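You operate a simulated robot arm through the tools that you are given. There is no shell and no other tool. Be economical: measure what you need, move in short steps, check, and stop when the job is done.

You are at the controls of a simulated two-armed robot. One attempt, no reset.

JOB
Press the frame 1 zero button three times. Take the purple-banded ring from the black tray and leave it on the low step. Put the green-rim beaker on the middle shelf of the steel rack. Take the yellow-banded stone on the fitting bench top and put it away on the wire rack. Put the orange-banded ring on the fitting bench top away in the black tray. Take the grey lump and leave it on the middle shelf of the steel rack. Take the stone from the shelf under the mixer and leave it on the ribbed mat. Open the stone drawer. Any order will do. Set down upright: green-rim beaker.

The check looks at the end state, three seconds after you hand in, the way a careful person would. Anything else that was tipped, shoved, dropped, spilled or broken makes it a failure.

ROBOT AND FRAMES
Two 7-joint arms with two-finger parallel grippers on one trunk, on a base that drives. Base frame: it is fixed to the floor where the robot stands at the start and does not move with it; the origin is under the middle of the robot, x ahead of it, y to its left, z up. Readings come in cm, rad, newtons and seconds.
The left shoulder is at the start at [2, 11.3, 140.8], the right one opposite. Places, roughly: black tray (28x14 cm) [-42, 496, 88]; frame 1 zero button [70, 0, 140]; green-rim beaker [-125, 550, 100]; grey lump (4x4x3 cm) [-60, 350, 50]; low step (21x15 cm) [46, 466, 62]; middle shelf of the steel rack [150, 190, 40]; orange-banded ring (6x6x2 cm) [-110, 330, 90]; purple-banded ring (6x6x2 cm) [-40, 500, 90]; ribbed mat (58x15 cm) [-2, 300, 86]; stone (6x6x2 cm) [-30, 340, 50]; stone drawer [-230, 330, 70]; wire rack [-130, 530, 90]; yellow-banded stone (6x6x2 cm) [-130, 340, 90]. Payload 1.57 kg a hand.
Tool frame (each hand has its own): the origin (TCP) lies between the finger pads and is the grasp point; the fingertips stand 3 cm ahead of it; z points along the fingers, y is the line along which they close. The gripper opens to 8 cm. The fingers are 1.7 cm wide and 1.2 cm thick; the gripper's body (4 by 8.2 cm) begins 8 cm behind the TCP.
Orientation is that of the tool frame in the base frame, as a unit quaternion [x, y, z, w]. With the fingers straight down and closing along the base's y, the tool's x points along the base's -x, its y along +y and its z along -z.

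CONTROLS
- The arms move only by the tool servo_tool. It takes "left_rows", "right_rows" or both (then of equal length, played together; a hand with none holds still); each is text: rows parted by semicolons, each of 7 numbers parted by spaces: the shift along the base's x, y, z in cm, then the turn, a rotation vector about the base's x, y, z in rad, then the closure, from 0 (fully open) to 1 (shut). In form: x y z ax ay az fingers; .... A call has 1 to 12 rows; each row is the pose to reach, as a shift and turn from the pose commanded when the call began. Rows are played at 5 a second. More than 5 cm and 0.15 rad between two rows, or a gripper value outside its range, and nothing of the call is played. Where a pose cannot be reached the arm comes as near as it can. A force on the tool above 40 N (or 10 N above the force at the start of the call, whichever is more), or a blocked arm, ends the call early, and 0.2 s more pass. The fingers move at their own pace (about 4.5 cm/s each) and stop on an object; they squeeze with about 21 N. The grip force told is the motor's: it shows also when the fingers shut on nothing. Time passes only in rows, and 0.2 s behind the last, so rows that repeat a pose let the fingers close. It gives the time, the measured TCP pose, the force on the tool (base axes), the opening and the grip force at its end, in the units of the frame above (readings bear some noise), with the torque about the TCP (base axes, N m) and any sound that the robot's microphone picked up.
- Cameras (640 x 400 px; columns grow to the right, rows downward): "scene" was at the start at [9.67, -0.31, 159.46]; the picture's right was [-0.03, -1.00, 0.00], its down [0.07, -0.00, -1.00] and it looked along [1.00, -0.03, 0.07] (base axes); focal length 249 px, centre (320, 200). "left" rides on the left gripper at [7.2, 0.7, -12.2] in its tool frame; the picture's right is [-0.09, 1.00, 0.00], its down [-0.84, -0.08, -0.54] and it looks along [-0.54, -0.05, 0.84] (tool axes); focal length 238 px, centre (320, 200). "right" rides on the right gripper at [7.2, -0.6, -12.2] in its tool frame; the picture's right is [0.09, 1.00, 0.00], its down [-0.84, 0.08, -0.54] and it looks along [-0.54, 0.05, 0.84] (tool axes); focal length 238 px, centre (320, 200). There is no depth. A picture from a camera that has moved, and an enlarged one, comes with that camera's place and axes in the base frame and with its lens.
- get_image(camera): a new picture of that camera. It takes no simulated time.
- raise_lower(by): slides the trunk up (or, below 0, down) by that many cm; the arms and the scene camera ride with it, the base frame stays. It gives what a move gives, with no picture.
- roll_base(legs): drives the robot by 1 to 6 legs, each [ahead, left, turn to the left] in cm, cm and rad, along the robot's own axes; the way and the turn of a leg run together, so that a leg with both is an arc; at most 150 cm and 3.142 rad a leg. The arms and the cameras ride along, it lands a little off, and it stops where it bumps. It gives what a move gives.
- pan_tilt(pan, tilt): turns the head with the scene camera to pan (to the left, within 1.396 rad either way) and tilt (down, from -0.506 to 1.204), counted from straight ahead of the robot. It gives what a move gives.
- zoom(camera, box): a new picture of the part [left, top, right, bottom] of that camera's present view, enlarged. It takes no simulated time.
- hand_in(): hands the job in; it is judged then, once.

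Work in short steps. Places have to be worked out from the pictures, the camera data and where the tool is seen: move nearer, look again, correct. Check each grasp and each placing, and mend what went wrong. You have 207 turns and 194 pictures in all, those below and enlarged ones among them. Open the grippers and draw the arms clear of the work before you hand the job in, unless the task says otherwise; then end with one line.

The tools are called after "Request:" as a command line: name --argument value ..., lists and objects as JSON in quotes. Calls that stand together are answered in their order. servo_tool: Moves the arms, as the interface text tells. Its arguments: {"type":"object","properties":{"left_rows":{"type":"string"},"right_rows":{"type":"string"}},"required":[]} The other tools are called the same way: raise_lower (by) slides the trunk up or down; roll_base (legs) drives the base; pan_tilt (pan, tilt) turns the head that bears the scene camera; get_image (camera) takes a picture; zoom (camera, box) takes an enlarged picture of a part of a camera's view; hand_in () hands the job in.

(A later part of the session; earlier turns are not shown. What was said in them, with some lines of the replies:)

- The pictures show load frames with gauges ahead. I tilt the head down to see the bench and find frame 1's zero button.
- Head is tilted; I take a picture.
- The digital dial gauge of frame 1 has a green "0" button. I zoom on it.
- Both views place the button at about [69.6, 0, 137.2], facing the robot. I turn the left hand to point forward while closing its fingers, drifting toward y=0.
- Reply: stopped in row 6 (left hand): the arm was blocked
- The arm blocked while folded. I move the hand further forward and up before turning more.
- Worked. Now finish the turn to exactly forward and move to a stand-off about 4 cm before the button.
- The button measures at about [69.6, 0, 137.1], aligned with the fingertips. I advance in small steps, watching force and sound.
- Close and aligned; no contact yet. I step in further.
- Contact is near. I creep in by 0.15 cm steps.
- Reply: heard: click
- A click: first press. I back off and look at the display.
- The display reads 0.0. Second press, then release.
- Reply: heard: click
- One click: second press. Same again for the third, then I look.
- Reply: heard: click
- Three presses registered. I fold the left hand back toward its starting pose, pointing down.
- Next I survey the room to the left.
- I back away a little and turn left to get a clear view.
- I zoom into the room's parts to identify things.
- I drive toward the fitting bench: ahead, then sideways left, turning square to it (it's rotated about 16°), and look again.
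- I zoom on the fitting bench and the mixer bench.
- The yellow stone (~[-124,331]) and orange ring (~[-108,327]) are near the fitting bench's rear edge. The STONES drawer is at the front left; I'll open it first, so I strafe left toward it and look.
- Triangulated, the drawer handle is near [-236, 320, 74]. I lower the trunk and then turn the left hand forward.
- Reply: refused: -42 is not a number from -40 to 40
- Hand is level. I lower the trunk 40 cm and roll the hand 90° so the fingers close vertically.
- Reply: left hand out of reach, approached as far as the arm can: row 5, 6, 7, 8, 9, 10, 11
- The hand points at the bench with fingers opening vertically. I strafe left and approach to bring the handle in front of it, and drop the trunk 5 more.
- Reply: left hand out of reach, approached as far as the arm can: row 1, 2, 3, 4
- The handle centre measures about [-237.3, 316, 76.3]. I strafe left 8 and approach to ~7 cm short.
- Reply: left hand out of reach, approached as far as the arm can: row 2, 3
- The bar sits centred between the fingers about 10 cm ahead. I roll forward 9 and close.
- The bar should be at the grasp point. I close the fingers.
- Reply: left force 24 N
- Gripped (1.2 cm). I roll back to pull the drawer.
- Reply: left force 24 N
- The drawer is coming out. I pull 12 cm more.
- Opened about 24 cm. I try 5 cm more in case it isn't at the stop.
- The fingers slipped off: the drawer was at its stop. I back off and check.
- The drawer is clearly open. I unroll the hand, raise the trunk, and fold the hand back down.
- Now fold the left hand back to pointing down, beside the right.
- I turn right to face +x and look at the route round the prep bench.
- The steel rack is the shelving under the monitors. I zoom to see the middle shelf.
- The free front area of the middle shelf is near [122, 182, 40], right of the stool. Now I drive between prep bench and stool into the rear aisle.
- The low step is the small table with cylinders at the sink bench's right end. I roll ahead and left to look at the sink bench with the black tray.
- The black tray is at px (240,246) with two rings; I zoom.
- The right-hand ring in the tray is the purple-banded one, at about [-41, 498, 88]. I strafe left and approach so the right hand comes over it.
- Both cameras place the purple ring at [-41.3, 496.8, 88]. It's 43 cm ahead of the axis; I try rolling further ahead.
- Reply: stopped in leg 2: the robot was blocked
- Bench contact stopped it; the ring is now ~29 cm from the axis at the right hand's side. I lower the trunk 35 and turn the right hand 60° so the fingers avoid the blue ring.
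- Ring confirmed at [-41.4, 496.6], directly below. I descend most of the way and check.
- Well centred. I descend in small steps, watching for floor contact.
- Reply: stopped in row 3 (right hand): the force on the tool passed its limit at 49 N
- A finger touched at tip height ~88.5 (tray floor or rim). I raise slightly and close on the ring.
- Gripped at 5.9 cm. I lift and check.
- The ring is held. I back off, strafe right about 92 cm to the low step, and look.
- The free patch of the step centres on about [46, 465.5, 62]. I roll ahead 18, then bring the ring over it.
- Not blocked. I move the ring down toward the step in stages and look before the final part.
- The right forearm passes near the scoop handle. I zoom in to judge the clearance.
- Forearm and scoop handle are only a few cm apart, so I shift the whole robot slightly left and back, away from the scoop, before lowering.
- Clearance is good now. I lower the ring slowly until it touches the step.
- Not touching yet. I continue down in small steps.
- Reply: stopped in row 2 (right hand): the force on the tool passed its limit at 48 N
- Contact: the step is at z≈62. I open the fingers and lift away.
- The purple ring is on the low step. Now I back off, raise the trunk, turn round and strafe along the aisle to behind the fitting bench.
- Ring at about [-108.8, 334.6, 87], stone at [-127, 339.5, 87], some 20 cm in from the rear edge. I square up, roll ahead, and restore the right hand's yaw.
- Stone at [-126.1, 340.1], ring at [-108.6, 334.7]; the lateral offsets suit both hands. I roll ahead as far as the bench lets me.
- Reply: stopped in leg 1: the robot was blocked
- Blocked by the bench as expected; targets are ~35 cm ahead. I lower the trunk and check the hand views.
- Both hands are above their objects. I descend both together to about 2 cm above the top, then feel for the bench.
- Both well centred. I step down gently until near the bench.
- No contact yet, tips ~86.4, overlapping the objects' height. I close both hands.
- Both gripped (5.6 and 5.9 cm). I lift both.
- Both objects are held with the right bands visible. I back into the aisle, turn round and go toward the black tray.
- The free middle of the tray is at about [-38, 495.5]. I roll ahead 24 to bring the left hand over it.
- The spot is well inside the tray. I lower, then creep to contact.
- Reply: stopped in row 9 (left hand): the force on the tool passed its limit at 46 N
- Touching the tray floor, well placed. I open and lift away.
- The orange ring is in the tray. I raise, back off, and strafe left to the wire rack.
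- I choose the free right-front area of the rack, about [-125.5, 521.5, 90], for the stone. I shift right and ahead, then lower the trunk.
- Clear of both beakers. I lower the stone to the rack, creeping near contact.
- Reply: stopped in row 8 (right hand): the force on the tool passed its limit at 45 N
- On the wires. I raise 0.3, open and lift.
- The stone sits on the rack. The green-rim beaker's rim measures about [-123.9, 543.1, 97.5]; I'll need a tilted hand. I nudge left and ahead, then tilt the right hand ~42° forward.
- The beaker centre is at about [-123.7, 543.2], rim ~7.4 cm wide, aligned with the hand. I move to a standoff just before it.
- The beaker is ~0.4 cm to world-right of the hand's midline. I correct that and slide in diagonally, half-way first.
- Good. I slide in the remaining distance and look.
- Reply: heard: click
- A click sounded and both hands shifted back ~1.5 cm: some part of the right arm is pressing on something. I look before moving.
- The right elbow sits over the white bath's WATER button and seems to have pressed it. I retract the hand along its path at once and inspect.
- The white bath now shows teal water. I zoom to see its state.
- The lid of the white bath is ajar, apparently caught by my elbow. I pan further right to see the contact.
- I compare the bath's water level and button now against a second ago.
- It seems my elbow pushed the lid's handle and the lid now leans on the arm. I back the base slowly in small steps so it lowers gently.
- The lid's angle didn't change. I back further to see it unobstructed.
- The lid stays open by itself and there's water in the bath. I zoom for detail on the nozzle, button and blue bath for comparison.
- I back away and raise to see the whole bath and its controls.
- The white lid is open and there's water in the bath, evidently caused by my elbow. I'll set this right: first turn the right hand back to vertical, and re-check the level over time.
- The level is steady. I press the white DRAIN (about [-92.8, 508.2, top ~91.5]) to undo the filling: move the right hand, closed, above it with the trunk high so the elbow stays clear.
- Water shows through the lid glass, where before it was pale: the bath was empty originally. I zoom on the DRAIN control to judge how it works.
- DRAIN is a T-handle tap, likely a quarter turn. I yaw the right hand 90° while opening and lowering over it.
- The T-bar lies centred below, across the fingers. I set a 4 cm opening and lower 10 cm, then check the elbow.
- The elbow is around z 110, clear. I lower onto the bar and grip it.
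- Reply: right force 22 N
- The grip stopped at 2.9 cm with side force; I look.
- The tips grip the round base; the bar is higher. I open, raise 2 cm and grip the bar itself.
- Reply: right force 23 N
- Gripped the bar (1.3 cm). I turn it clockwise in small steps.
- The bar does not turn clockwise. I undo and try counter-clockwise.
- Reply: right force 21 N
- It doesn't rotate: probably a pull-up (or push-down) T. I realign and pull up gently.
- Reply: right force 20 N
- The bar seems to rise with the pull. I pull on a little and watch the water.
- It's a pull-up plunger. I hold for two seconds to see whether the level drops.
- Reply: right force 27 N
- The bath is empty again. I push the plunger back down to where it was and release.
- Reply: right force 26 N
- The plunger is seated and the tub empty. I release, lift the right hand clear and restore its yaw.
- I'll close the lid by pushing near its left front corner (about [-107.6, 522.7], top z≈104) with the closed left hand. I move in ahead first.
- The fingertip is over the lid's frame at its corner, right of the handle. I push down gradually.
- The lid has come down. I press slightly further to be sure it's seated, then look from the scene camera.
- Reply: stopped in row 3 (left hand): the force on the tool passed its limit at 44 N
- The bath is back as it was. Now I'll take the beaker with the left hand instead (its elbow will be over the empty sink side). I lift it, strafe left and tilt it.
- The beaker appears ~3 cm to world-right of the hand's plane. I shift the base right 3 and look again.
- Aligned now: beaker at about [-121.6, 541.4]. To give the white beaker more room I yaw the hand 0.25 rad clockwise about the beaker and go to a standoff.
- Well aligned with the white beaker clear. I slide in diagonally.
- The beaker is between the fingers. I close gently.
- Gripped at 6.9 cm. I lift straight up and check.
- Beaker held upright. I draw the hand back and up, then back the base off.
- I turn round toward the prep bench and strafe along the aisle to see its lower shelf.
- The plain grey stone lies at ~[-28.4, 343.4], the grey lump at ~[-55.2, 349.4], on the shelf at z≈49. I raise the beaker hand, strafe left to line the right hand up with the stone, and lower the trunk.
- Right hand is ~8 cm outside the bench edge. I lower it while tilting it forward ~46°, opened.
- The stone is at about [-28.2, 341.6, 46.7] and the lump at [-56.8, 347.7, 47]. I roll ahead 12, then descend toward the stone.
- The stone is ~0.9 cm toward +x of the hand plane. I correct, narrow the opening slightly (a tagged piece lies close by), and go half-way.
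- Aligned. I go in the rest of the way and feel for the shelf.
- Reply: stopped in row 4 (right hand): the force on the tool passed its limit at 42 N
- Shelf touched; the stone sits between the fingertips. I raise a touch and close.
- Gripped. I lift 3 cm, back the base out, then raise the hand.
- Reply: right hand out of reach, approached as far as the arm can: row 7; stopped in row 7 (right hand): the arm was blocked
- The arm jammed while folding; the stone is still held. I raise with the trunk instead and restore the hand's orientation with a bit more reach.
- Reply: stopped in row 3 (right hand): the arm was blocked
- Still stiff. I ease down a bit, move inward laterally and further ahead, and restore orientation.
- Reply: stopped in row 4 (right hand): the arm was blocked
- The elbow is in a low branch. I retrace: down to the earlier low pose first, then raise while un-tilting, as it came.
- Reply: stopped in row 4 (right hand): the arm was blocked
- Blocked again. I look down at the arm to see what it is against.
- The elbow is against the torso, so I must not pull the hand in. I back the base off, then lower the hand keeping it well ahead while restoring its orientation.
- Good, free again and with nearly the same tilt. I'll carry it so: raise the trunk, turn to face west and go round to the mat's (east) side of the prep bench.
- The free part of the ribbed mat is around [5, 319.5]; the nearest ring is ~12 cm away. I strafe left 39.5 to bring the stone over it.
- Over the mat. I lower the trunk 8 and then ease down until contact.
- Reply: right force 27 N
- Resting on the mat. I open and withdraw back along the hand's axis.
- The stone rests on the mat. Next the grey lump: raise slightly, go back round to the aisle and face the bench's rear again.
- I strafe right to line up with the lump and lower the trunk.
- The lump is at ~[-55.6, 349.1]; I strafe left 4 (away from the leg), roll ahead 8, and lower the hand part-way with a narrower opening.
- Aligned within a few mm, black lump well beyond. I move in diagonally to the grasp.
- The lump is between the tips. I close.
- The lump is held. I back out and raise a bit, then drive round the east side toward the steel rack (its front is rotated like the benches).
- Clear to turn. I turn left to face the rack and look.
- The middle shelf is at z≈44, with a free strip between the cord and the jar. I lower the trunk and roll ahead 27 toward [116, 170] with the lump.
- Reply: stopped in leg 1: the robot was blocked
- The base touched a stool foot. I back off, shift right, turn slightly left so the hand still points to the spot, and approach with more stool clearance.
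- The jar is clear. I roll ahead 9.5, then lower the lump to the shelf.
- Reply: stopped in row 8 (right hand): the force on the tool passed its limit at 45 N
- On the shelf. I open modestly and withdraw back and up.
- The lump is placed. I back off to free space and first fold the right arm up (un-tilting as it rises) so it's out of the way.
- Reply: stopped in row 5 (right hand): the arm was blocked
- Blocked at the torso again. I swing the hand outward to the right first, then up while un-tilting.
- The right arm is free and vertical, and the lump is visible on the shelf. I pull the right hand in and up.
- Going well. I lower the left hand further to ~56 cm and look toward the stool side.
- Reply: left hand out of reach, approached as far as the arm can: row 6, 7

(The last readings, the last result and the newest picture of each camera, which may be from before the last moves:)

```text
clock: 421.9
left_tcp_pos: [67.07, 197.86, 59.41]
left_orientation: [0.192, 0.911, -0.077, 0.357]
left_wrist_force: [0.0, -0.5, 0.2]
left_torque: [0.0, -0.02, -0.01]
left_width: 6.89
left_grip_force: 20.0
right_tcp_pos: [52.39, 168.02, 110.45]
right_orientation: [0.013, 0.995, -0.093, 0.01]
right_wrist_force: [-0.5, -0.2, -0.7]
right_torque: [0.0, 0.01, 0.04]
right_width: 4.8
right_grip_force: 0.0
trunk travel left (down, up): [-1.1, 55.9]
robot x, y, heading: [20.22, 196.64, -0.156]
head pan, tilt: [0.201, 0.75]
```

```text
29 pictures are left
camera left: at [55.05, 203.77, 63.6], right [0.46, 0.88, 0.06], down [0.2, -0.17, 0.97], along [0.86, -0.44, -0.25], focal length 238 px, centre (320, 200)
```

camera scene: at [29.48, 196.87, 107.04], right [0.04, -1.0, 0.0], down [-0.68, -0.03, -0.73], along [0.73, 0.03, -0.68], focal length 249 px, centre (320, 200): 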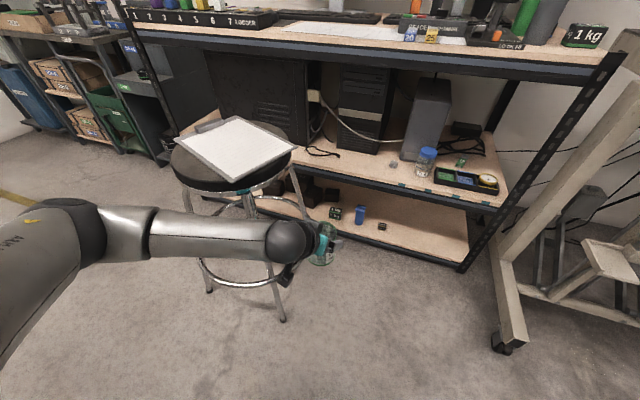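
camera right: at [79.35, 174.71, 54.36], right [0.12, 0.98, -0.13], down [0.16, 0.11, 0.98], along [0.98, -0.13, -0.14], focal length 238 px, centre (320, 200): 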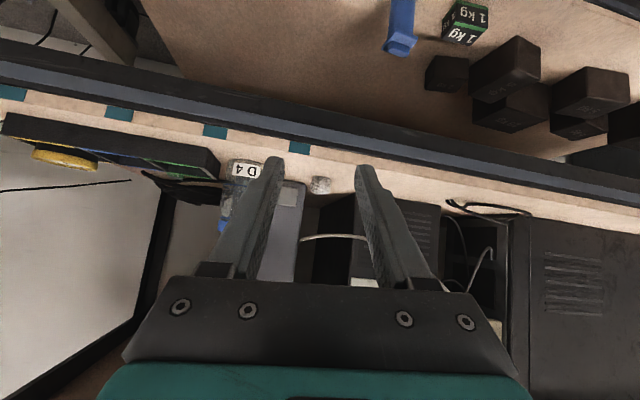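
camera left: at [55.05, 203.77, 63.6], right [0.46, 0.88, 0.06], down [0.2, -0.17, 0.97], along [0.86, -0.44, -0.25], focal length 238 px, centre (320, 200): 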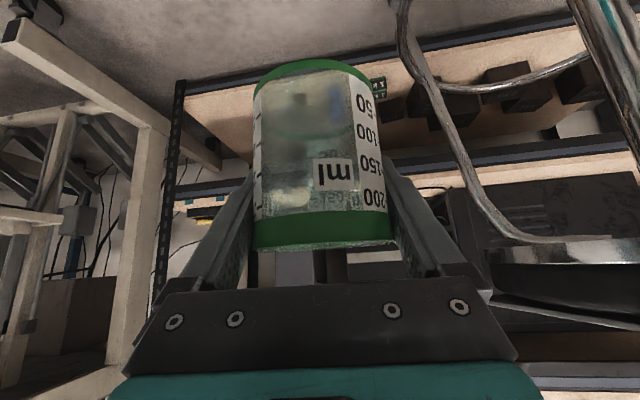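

The left forearm would sweep over the stool if bent out like this. I extend the hand further ahead so the arm straightens, keeping it low.

Request:
servo_tool --left_rows "2.3 -1 0 0 0 0 0.4; 4.6 -2 -0.5 0 0 0 0.4; 6.9 -3 -1 0 0 0 0.4; 9.2 -4 -1.5 0 0 0 0.4; 11.5 -4.6 -2 0 0 0 0.4; 13.8 -5.2 -2.5 0 0 0 0.4; 16 -5.8 -3 0 0 0 0.4"

Request:
get_image --camera "scene"

```text
clock: 423.5
left_tcp_pos: [83.02, 191.89, 56.52]
left_orientation: [0.193, 0.911, -0.078, 0.357]
left_wrist_force: [-0.2, -0.4, -0.6]
left_torque: [-0.03, 0.01, 0.03]
left_width: 6.89
left_grip_force: 21.0
right_tcp_pos: [52.49, 167.97, 110.54]
right_orientation: [0.013, 0.995, -0.094, 0.01]
right_wrist_force: [0.8, 0.4, 0.0]
right_torque: [-0.03, 0.0, -0.02]
right_width: 4.81
right_grip_force: 0.0
trunk travel left (down, up): [-1.1, 55.9]
robot x, y, heading: [20.12, 196.78, -0.166]
head pan, tilt: [0.201, 0.75]
```

```text
28 pictures are left
camera scene: at [29.48, 196.87, 107.04], right [0.04, -1.0, 0.0], down [-0.68, -0.03, -0.73], along [0.73, 0.03, -0.68], focal length 249 px, centre (320, 200)
```

scene: 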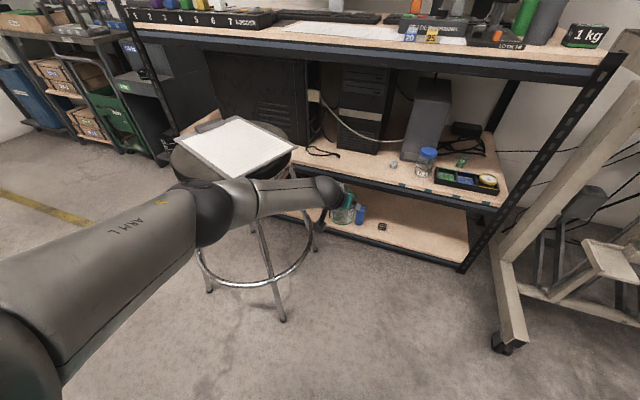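

The arm is straighter now and the elbow sits well above seat height. I shift right 4 and roll ahead 28, then check.

Request:
roll_base --legs '[[0, -4.3, 0], [27, 0, 0]]'

Request:
get_image --camera "scene"

Request:
get_image --camera "left"

```text
clock: 425.9
left_tcp_pos: [107.97, 183.44, 56.49]
left_orientation: [0.191, 0.911, -0.077, 0.357]
left_wrist_force: [-0.4, -0.2, -1.0]
left_torque: [0.02, 0.05, 0.0]
left_width: 6.84
left_grip_force: 21.4
right_tcp_pos: [77.49, 159.38, 110.55]
right_orientation: [0.012, 0.996, -0.093, 0.009]
right_wrist_force: [-0.2, -0.1, 0.1]
right_torque: [0.01, 0.03, 0.0]
right_width: 4.79
right_grip_force: 0.2
trunk travel left (down, up): [-1.1, 55.9]
robot x, y, heading: [45.94, 188.5, -0.161]
head pan, tilt: [0.201, 0.75]
```

```text
27 pictures are left
camera scene: at [54.6, 188.36, 107.04], right [0.04, -1.0, 0.0], down [-0.68, -0.03, -0.73], along [0.73, 0.03, -0.68], focal length 249 px, centre (320, 200)
```

scene: 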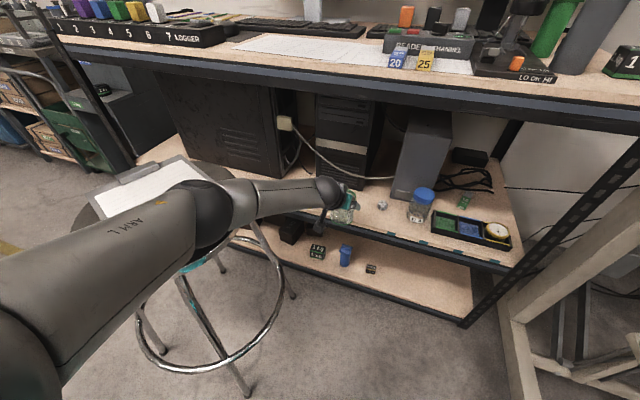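

```text
26 pictures are left
camera left: at [96.0, 189.45, 60.56], right [0.46, 0.88, 0.06], down [0.19, -0.17, 0.97], along [0.86, -0.44, -0.25], focal length 238 px, centre (320, 200)
```

left: 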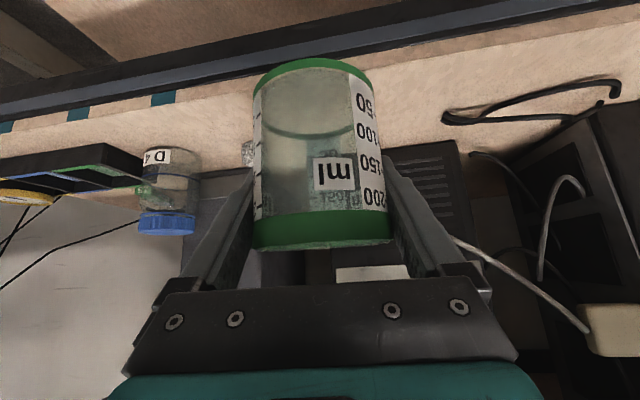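

Clear of lump and jar. I roll the last 12 cm ahead, then look before lowering.

Request:
roll_base --legs '[[12, 0, 0]]'

Request:
get_image --camera "scene"

Request:
get_image --camera "left"

```text
clock: 427.1
left_tcp_pos: [120.03, 181.81, 56.54]
left_orientation: [0.19, 0.912, -0.076, 0.357]
left_wrist_force: [0.2, -0.7, -0.3]
left_torque: [0.02, 0.04, -0.02]
left_width: 6.88
left_grip_force: 20.6
right_tcp_pos: [89.67, 157.72, 110.57]
right_orientation: [0.012, 0.996, -0.093, 0.009]
right_wrist_force: [0.2, 0.2, -0.2]
right_torque: [0.03, 0.01, 0.03]
right_width: 4.8
right_grip_force: 0.0
trunk travel left (down, up): [-1.1, 55.9]
robot x, y, heading: [57.3, 186.19, -0.157]
head pan, tilt: [0.201, 0.75]
```

```text
25 pictures are left
camera scene: at [66.59, 186.47, 107.04], right [0.04, -1.0, 0.0], down [-0.68, -0.03, -0.73], along [0.73, 0.03, -0.68], focal length 249 px, centre (320, 200)
```

scene: 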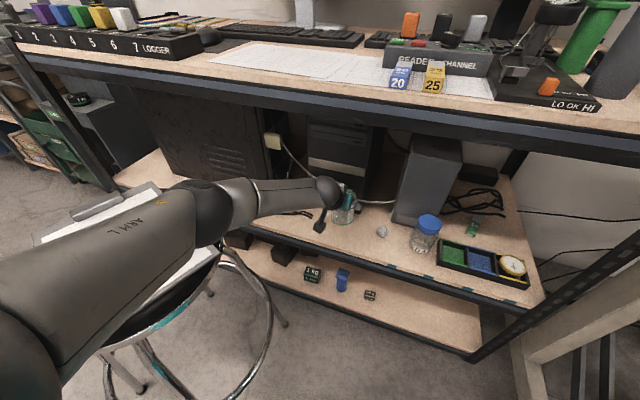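

```text
24 pictures are left
camera left: at [107.98, 187.68, 60.56], right [0.46, 0.89, 0.06], down [0.2, -0.17, 0.97], along [0.87, -0.43, -0.25], focal length 238 px, centre (320, 200)
```

left: 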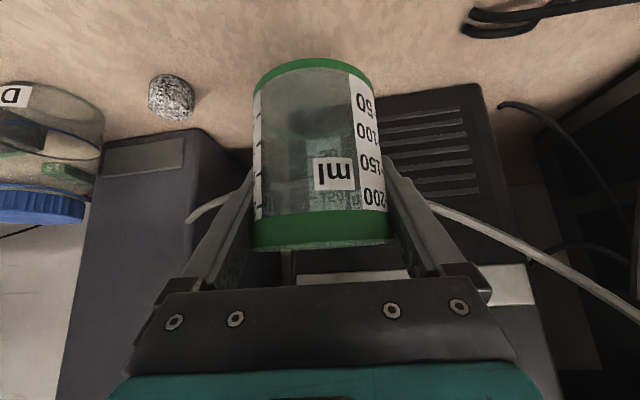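

Spot is clear. I lower the beaker slowly until it touches.

Request:
servo_tool --left_rows "0 0 -1.5 0 0 0 0.4; 0 0 -3 0 0 0 0.4; 0 0 -4.5 0 0 0 0.4; 0 0 -5.2 0 0 0 0.4; 0 0 -5.6 0 0 0 0.4; 0 0 -6 0 0 0 0.4"

Request:
get_image --camera "left"

```text
clock: 428.6
left_tcp_pos: [120.09, 181.58, 50.52]
left_orientation: [0.191, 0.911, -0.077, 0.357]
left_wrist_force: [0.2, -0.2, -0.4]
left_torque: [-0.03, 0.0, 0.01]
left_width: 6.87
left_grip_force: 21.8
right_tcp_pos: [89.62, 157.63, 110.7]
right_orientation: [0.011, 0.995, -0.094, 0.009]
right_wrist_force: [0.4, 0.5, -0.3]
right_torque: [0.02, -0.03, 0.01]
right_width: 4.81
right_grip_force: 0.1
trunk travel left (down, up): [-1.1, 55.9]
robot x, y, heading: [57.02, 186.26, -0.157]
head pan, tilt: [0.201, 0.75]
```

```text
23 pictures are left
camera left: at [108.02, 187.69, 54.6], right [0.46, 0.88, 0.06], down [0.19, -0.17, 0.97], along [0.87, -0.43, -0.25], focal length 238 px, centre (320, 200)
```

left: 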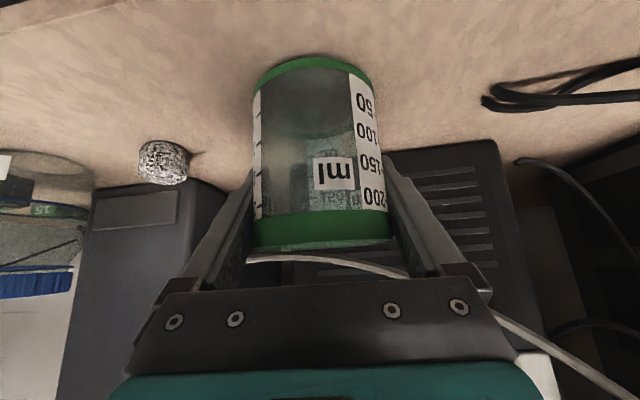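

Not quite touching yet. I continue in 0.2 cm steps.

Request:
servo_tool --left_rows "0 0 -0.2 0 0 0 0.4; 0 0 -0.4 0 0 0 0.4; 0 0 -0.6 0 0 0 0.4; 0 0 -0.8 0 0 0 0.4; 0 0 -1 0 0 0 0.4"

```text
clock: 429.8
left_tcp_pos: [119.92, 181.74, 50.31]
left_orientation: [0.19, 0.911, -0.076, 0.357]
left_wrist_force: [0.2, 0.7, 0.9]
left_torque: [0.0, -0.01, -0.03]
left_width: 6.88
left_grip_force: 20.9
left hand out of reach, approached as far as the arm can: row 3, 4, 5
right_tcp_pos: [89.68, 157.61, 110.7]
right_orientation: [0.011, 0.995, -0.094, 0.01]
right_wrist_force: [0.3, 0.5, 0.2]
right_torque: [-0.01, -0.01, 0.0]
right_width: 4.79
right_grip_force: 0.0
trunk travel left (down, up): [-1.1, 55.9]
robot x, y, heading: [57.64, 186.55, -0.161]
head pan, tilt: [0.201, 0.75]
```

Arm limit; the trunk has 1.1 cm left, so I use it in small steps.

Request:
raise_lower --by -0.4

Request:
raise_lower --by -0.3

Request:
zoom --camera "left" --box '[220, 30, 420, 160]'

```text
clock: 430.3
left_tcp_pos: [120.19, 181.67, 50.26]
left_orientation: [0.191, 0.91, -0.077, 0.359]
left_wrist_force: [3.7, 1.3, 8.5]
left_torque: [0.06, -0.37, 0.12]
left_width: 6.88
left_grip_force: 21.1
right_tcp_pos: [89.59, 157.72, 110.25]
right_orientation: [0.012, 0.995, -0.094, 0.01]
right_wrist_force: [-0.9, -0.2, 0.2]
right_torque: [0.01, 0.03, -0.02]
right_width: 4.82
right_grip_force: 0.1
trunk travel left (down, up): [-0.7, 56.3]
robot x, y, heading: [57.45, 186.34, -0.161]
head pan, tilt: [0.201, 0.75]
```

```text
clock: 430.8
left_tcp_pos: [120.15, 181.76, 49.89]
left_orientation: [0.19, 0.911, -0.076, 0.358]
left_wrist_force: [4.1, -0.1, 10.3]
left_torque: [0.18, -0.38, 0.0]
left_width: 6.89
left_grip_force: 21.0
right_tcp_pos: [89.47, 157.61, 109.84]
right_orientation: [0.012, 0.995, -0.094, 0.011]
right_wrist_force: [-0.4, -0.2, 0.0]
right_torque: [-0.01, 0.0, -0.03]
right_width: 4.81
right_grip_force: 0.1
trunk travel left (down, up): [-0.4, 56.6]
robot x, y, heading: [57.6, 186.28, -0.156]
head pan, tilt: [0.201, 0.75]
```

```text
3.08 times, centred on (320, 95) of left
camera zoom: at [108.01, 187.69, 53.8], right [0.46, 0.89, 0.06], down [0.19, -0.17, 0.97], along [0.87, -0.43, -0.25], focal length 733 px, centre (320, 523)
```

zoom: 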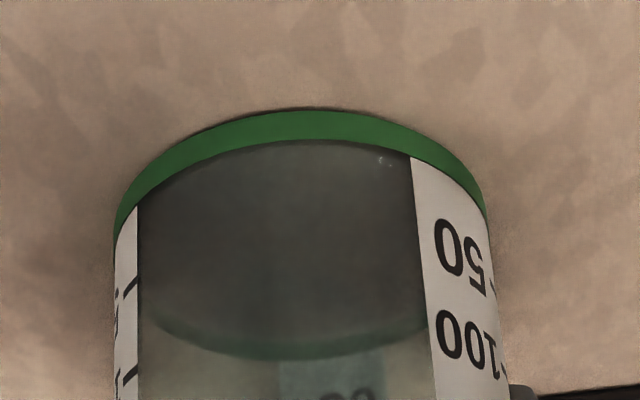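

Contact (10 N up). I open slowly, then withdraw along the hand's axis.

Request:
servo_tool --left_rows "0 0 0 0 0 0 0.15; 0 0 0 0 0 0 0.08; 0 0 0 0 0 0 0; 0 0 0 0 0 0 0; -0.6 0.28 0.73 0 0 0 0; -1.8 0.8 2.2 0 0 0 0; -3.7 1.7 4.4 0 0 0 0; -5.6 2.5 6.6 0 0 0 0"

Request:
get_image --camera "left"

```text
clock: 432.6
left_tcp_pos: [114.42, 184.16, 56.36]
left_orientation: [0.189, 0.911, -0.075, 0.358]
left_wrist_force: [0.6, -0.1, 1.6]
left_torque: [0.05, -0.01, 0.0]
left_width: 8.01
left_grip_force: 0.0
left hand out of reach, approached as far as the arm can: row 5, 6
right_tcp_pos: [89.61, 157.7, 109.77]
right_orientation: [0.011, 0.995, -0.094, 0.011]
right_wrist_force: [0.0, -0.4, 0.0]
right_torque: [-0.02, 0.0, 0.02]
right_width: 4.81
right_grip_force: 0.0
trunk travel left (down, up): [-0.4, 56.6]
robot x, y, heading: [57.37, 186.23, -0.158]
head pan, tilt: [0.201, 0.75]
```

```text
21 pictures are left
camera left: at [102.38, 190.17, 60.43], right [0.46, 0.89, 0.06], down [0.19, -0.17, 0.97], along [0.87, -0.43, -0.25], focal length 238 px, centre (320, 200)
```

left: 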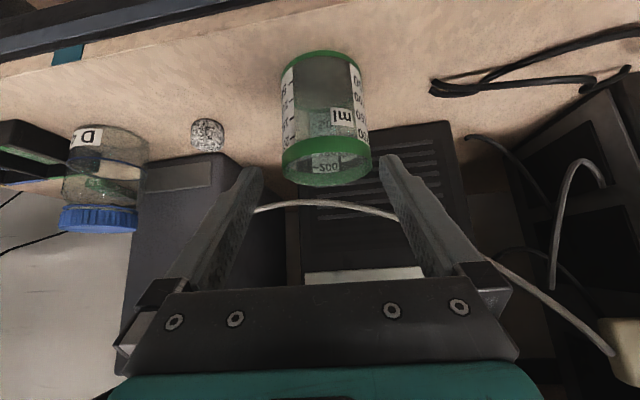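

Beaker stands upright on the shelf beside the lump. I back the base straight out and view the whole.

Request:
roll_base --legs '[[-45, 0, 0]]'

Request:
get_image --camera "scene"

```text
clock: 435.3
left_tcp_pos: [70.7, 191.41, 56.36]
left_orientation: [0.185, 0.912, -0.074, 0.358]
left_wrist_force: [0.4, 0.8, 0.2]
left_torque: [-0.03, 0.02, 0.0]
left_width: 8.0
left_grip_force: 0.0
right_tcp_pos: [46.1, 164.7, 109.91]
right_orientation: [0.006, 0.996, -0.092, 0.011]
right_wrist_force: [0.0, 0.5, 0.1]
right_torque: [0.02, 0.0, -0.02]
right_width: 4.8
right_grip_force: 0.2
trunk travel left (down, up): [-0.4, 56.6]
robot x, y, heading: [13.8, 192.95, -0.148]
head pan, tilt: [0.201, 0.75]
```

```text
20 pictures are left
camera scene: at [22.83, 193.27, 106.34], right [0.05, -1.0, 0.0], down [-0.68, -0.04, -0.73], along [0.73, 0.04, -0.68], focal length 249 px, centre (320, 200)
```

scene: 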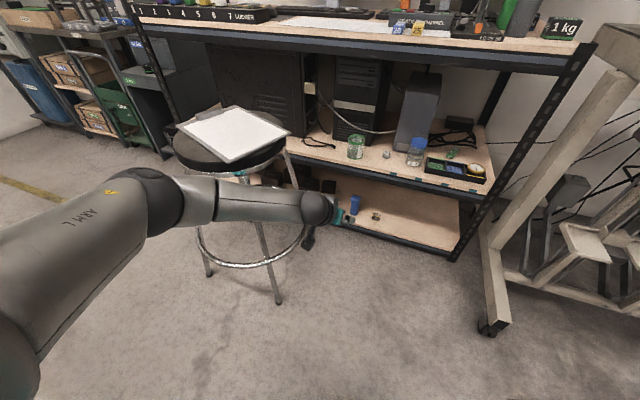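

Request:
hand_in

```text
The job is handed in.
```

Everything on the list is done and handed in, with one side effect. While I reached for the beaker, my right elbow hit the white bath: it pressed its WATER button, the bath took in water, and its lid came open. I drained it, pushed the drain plunger back down and closed the lid, and it looked as it had before.
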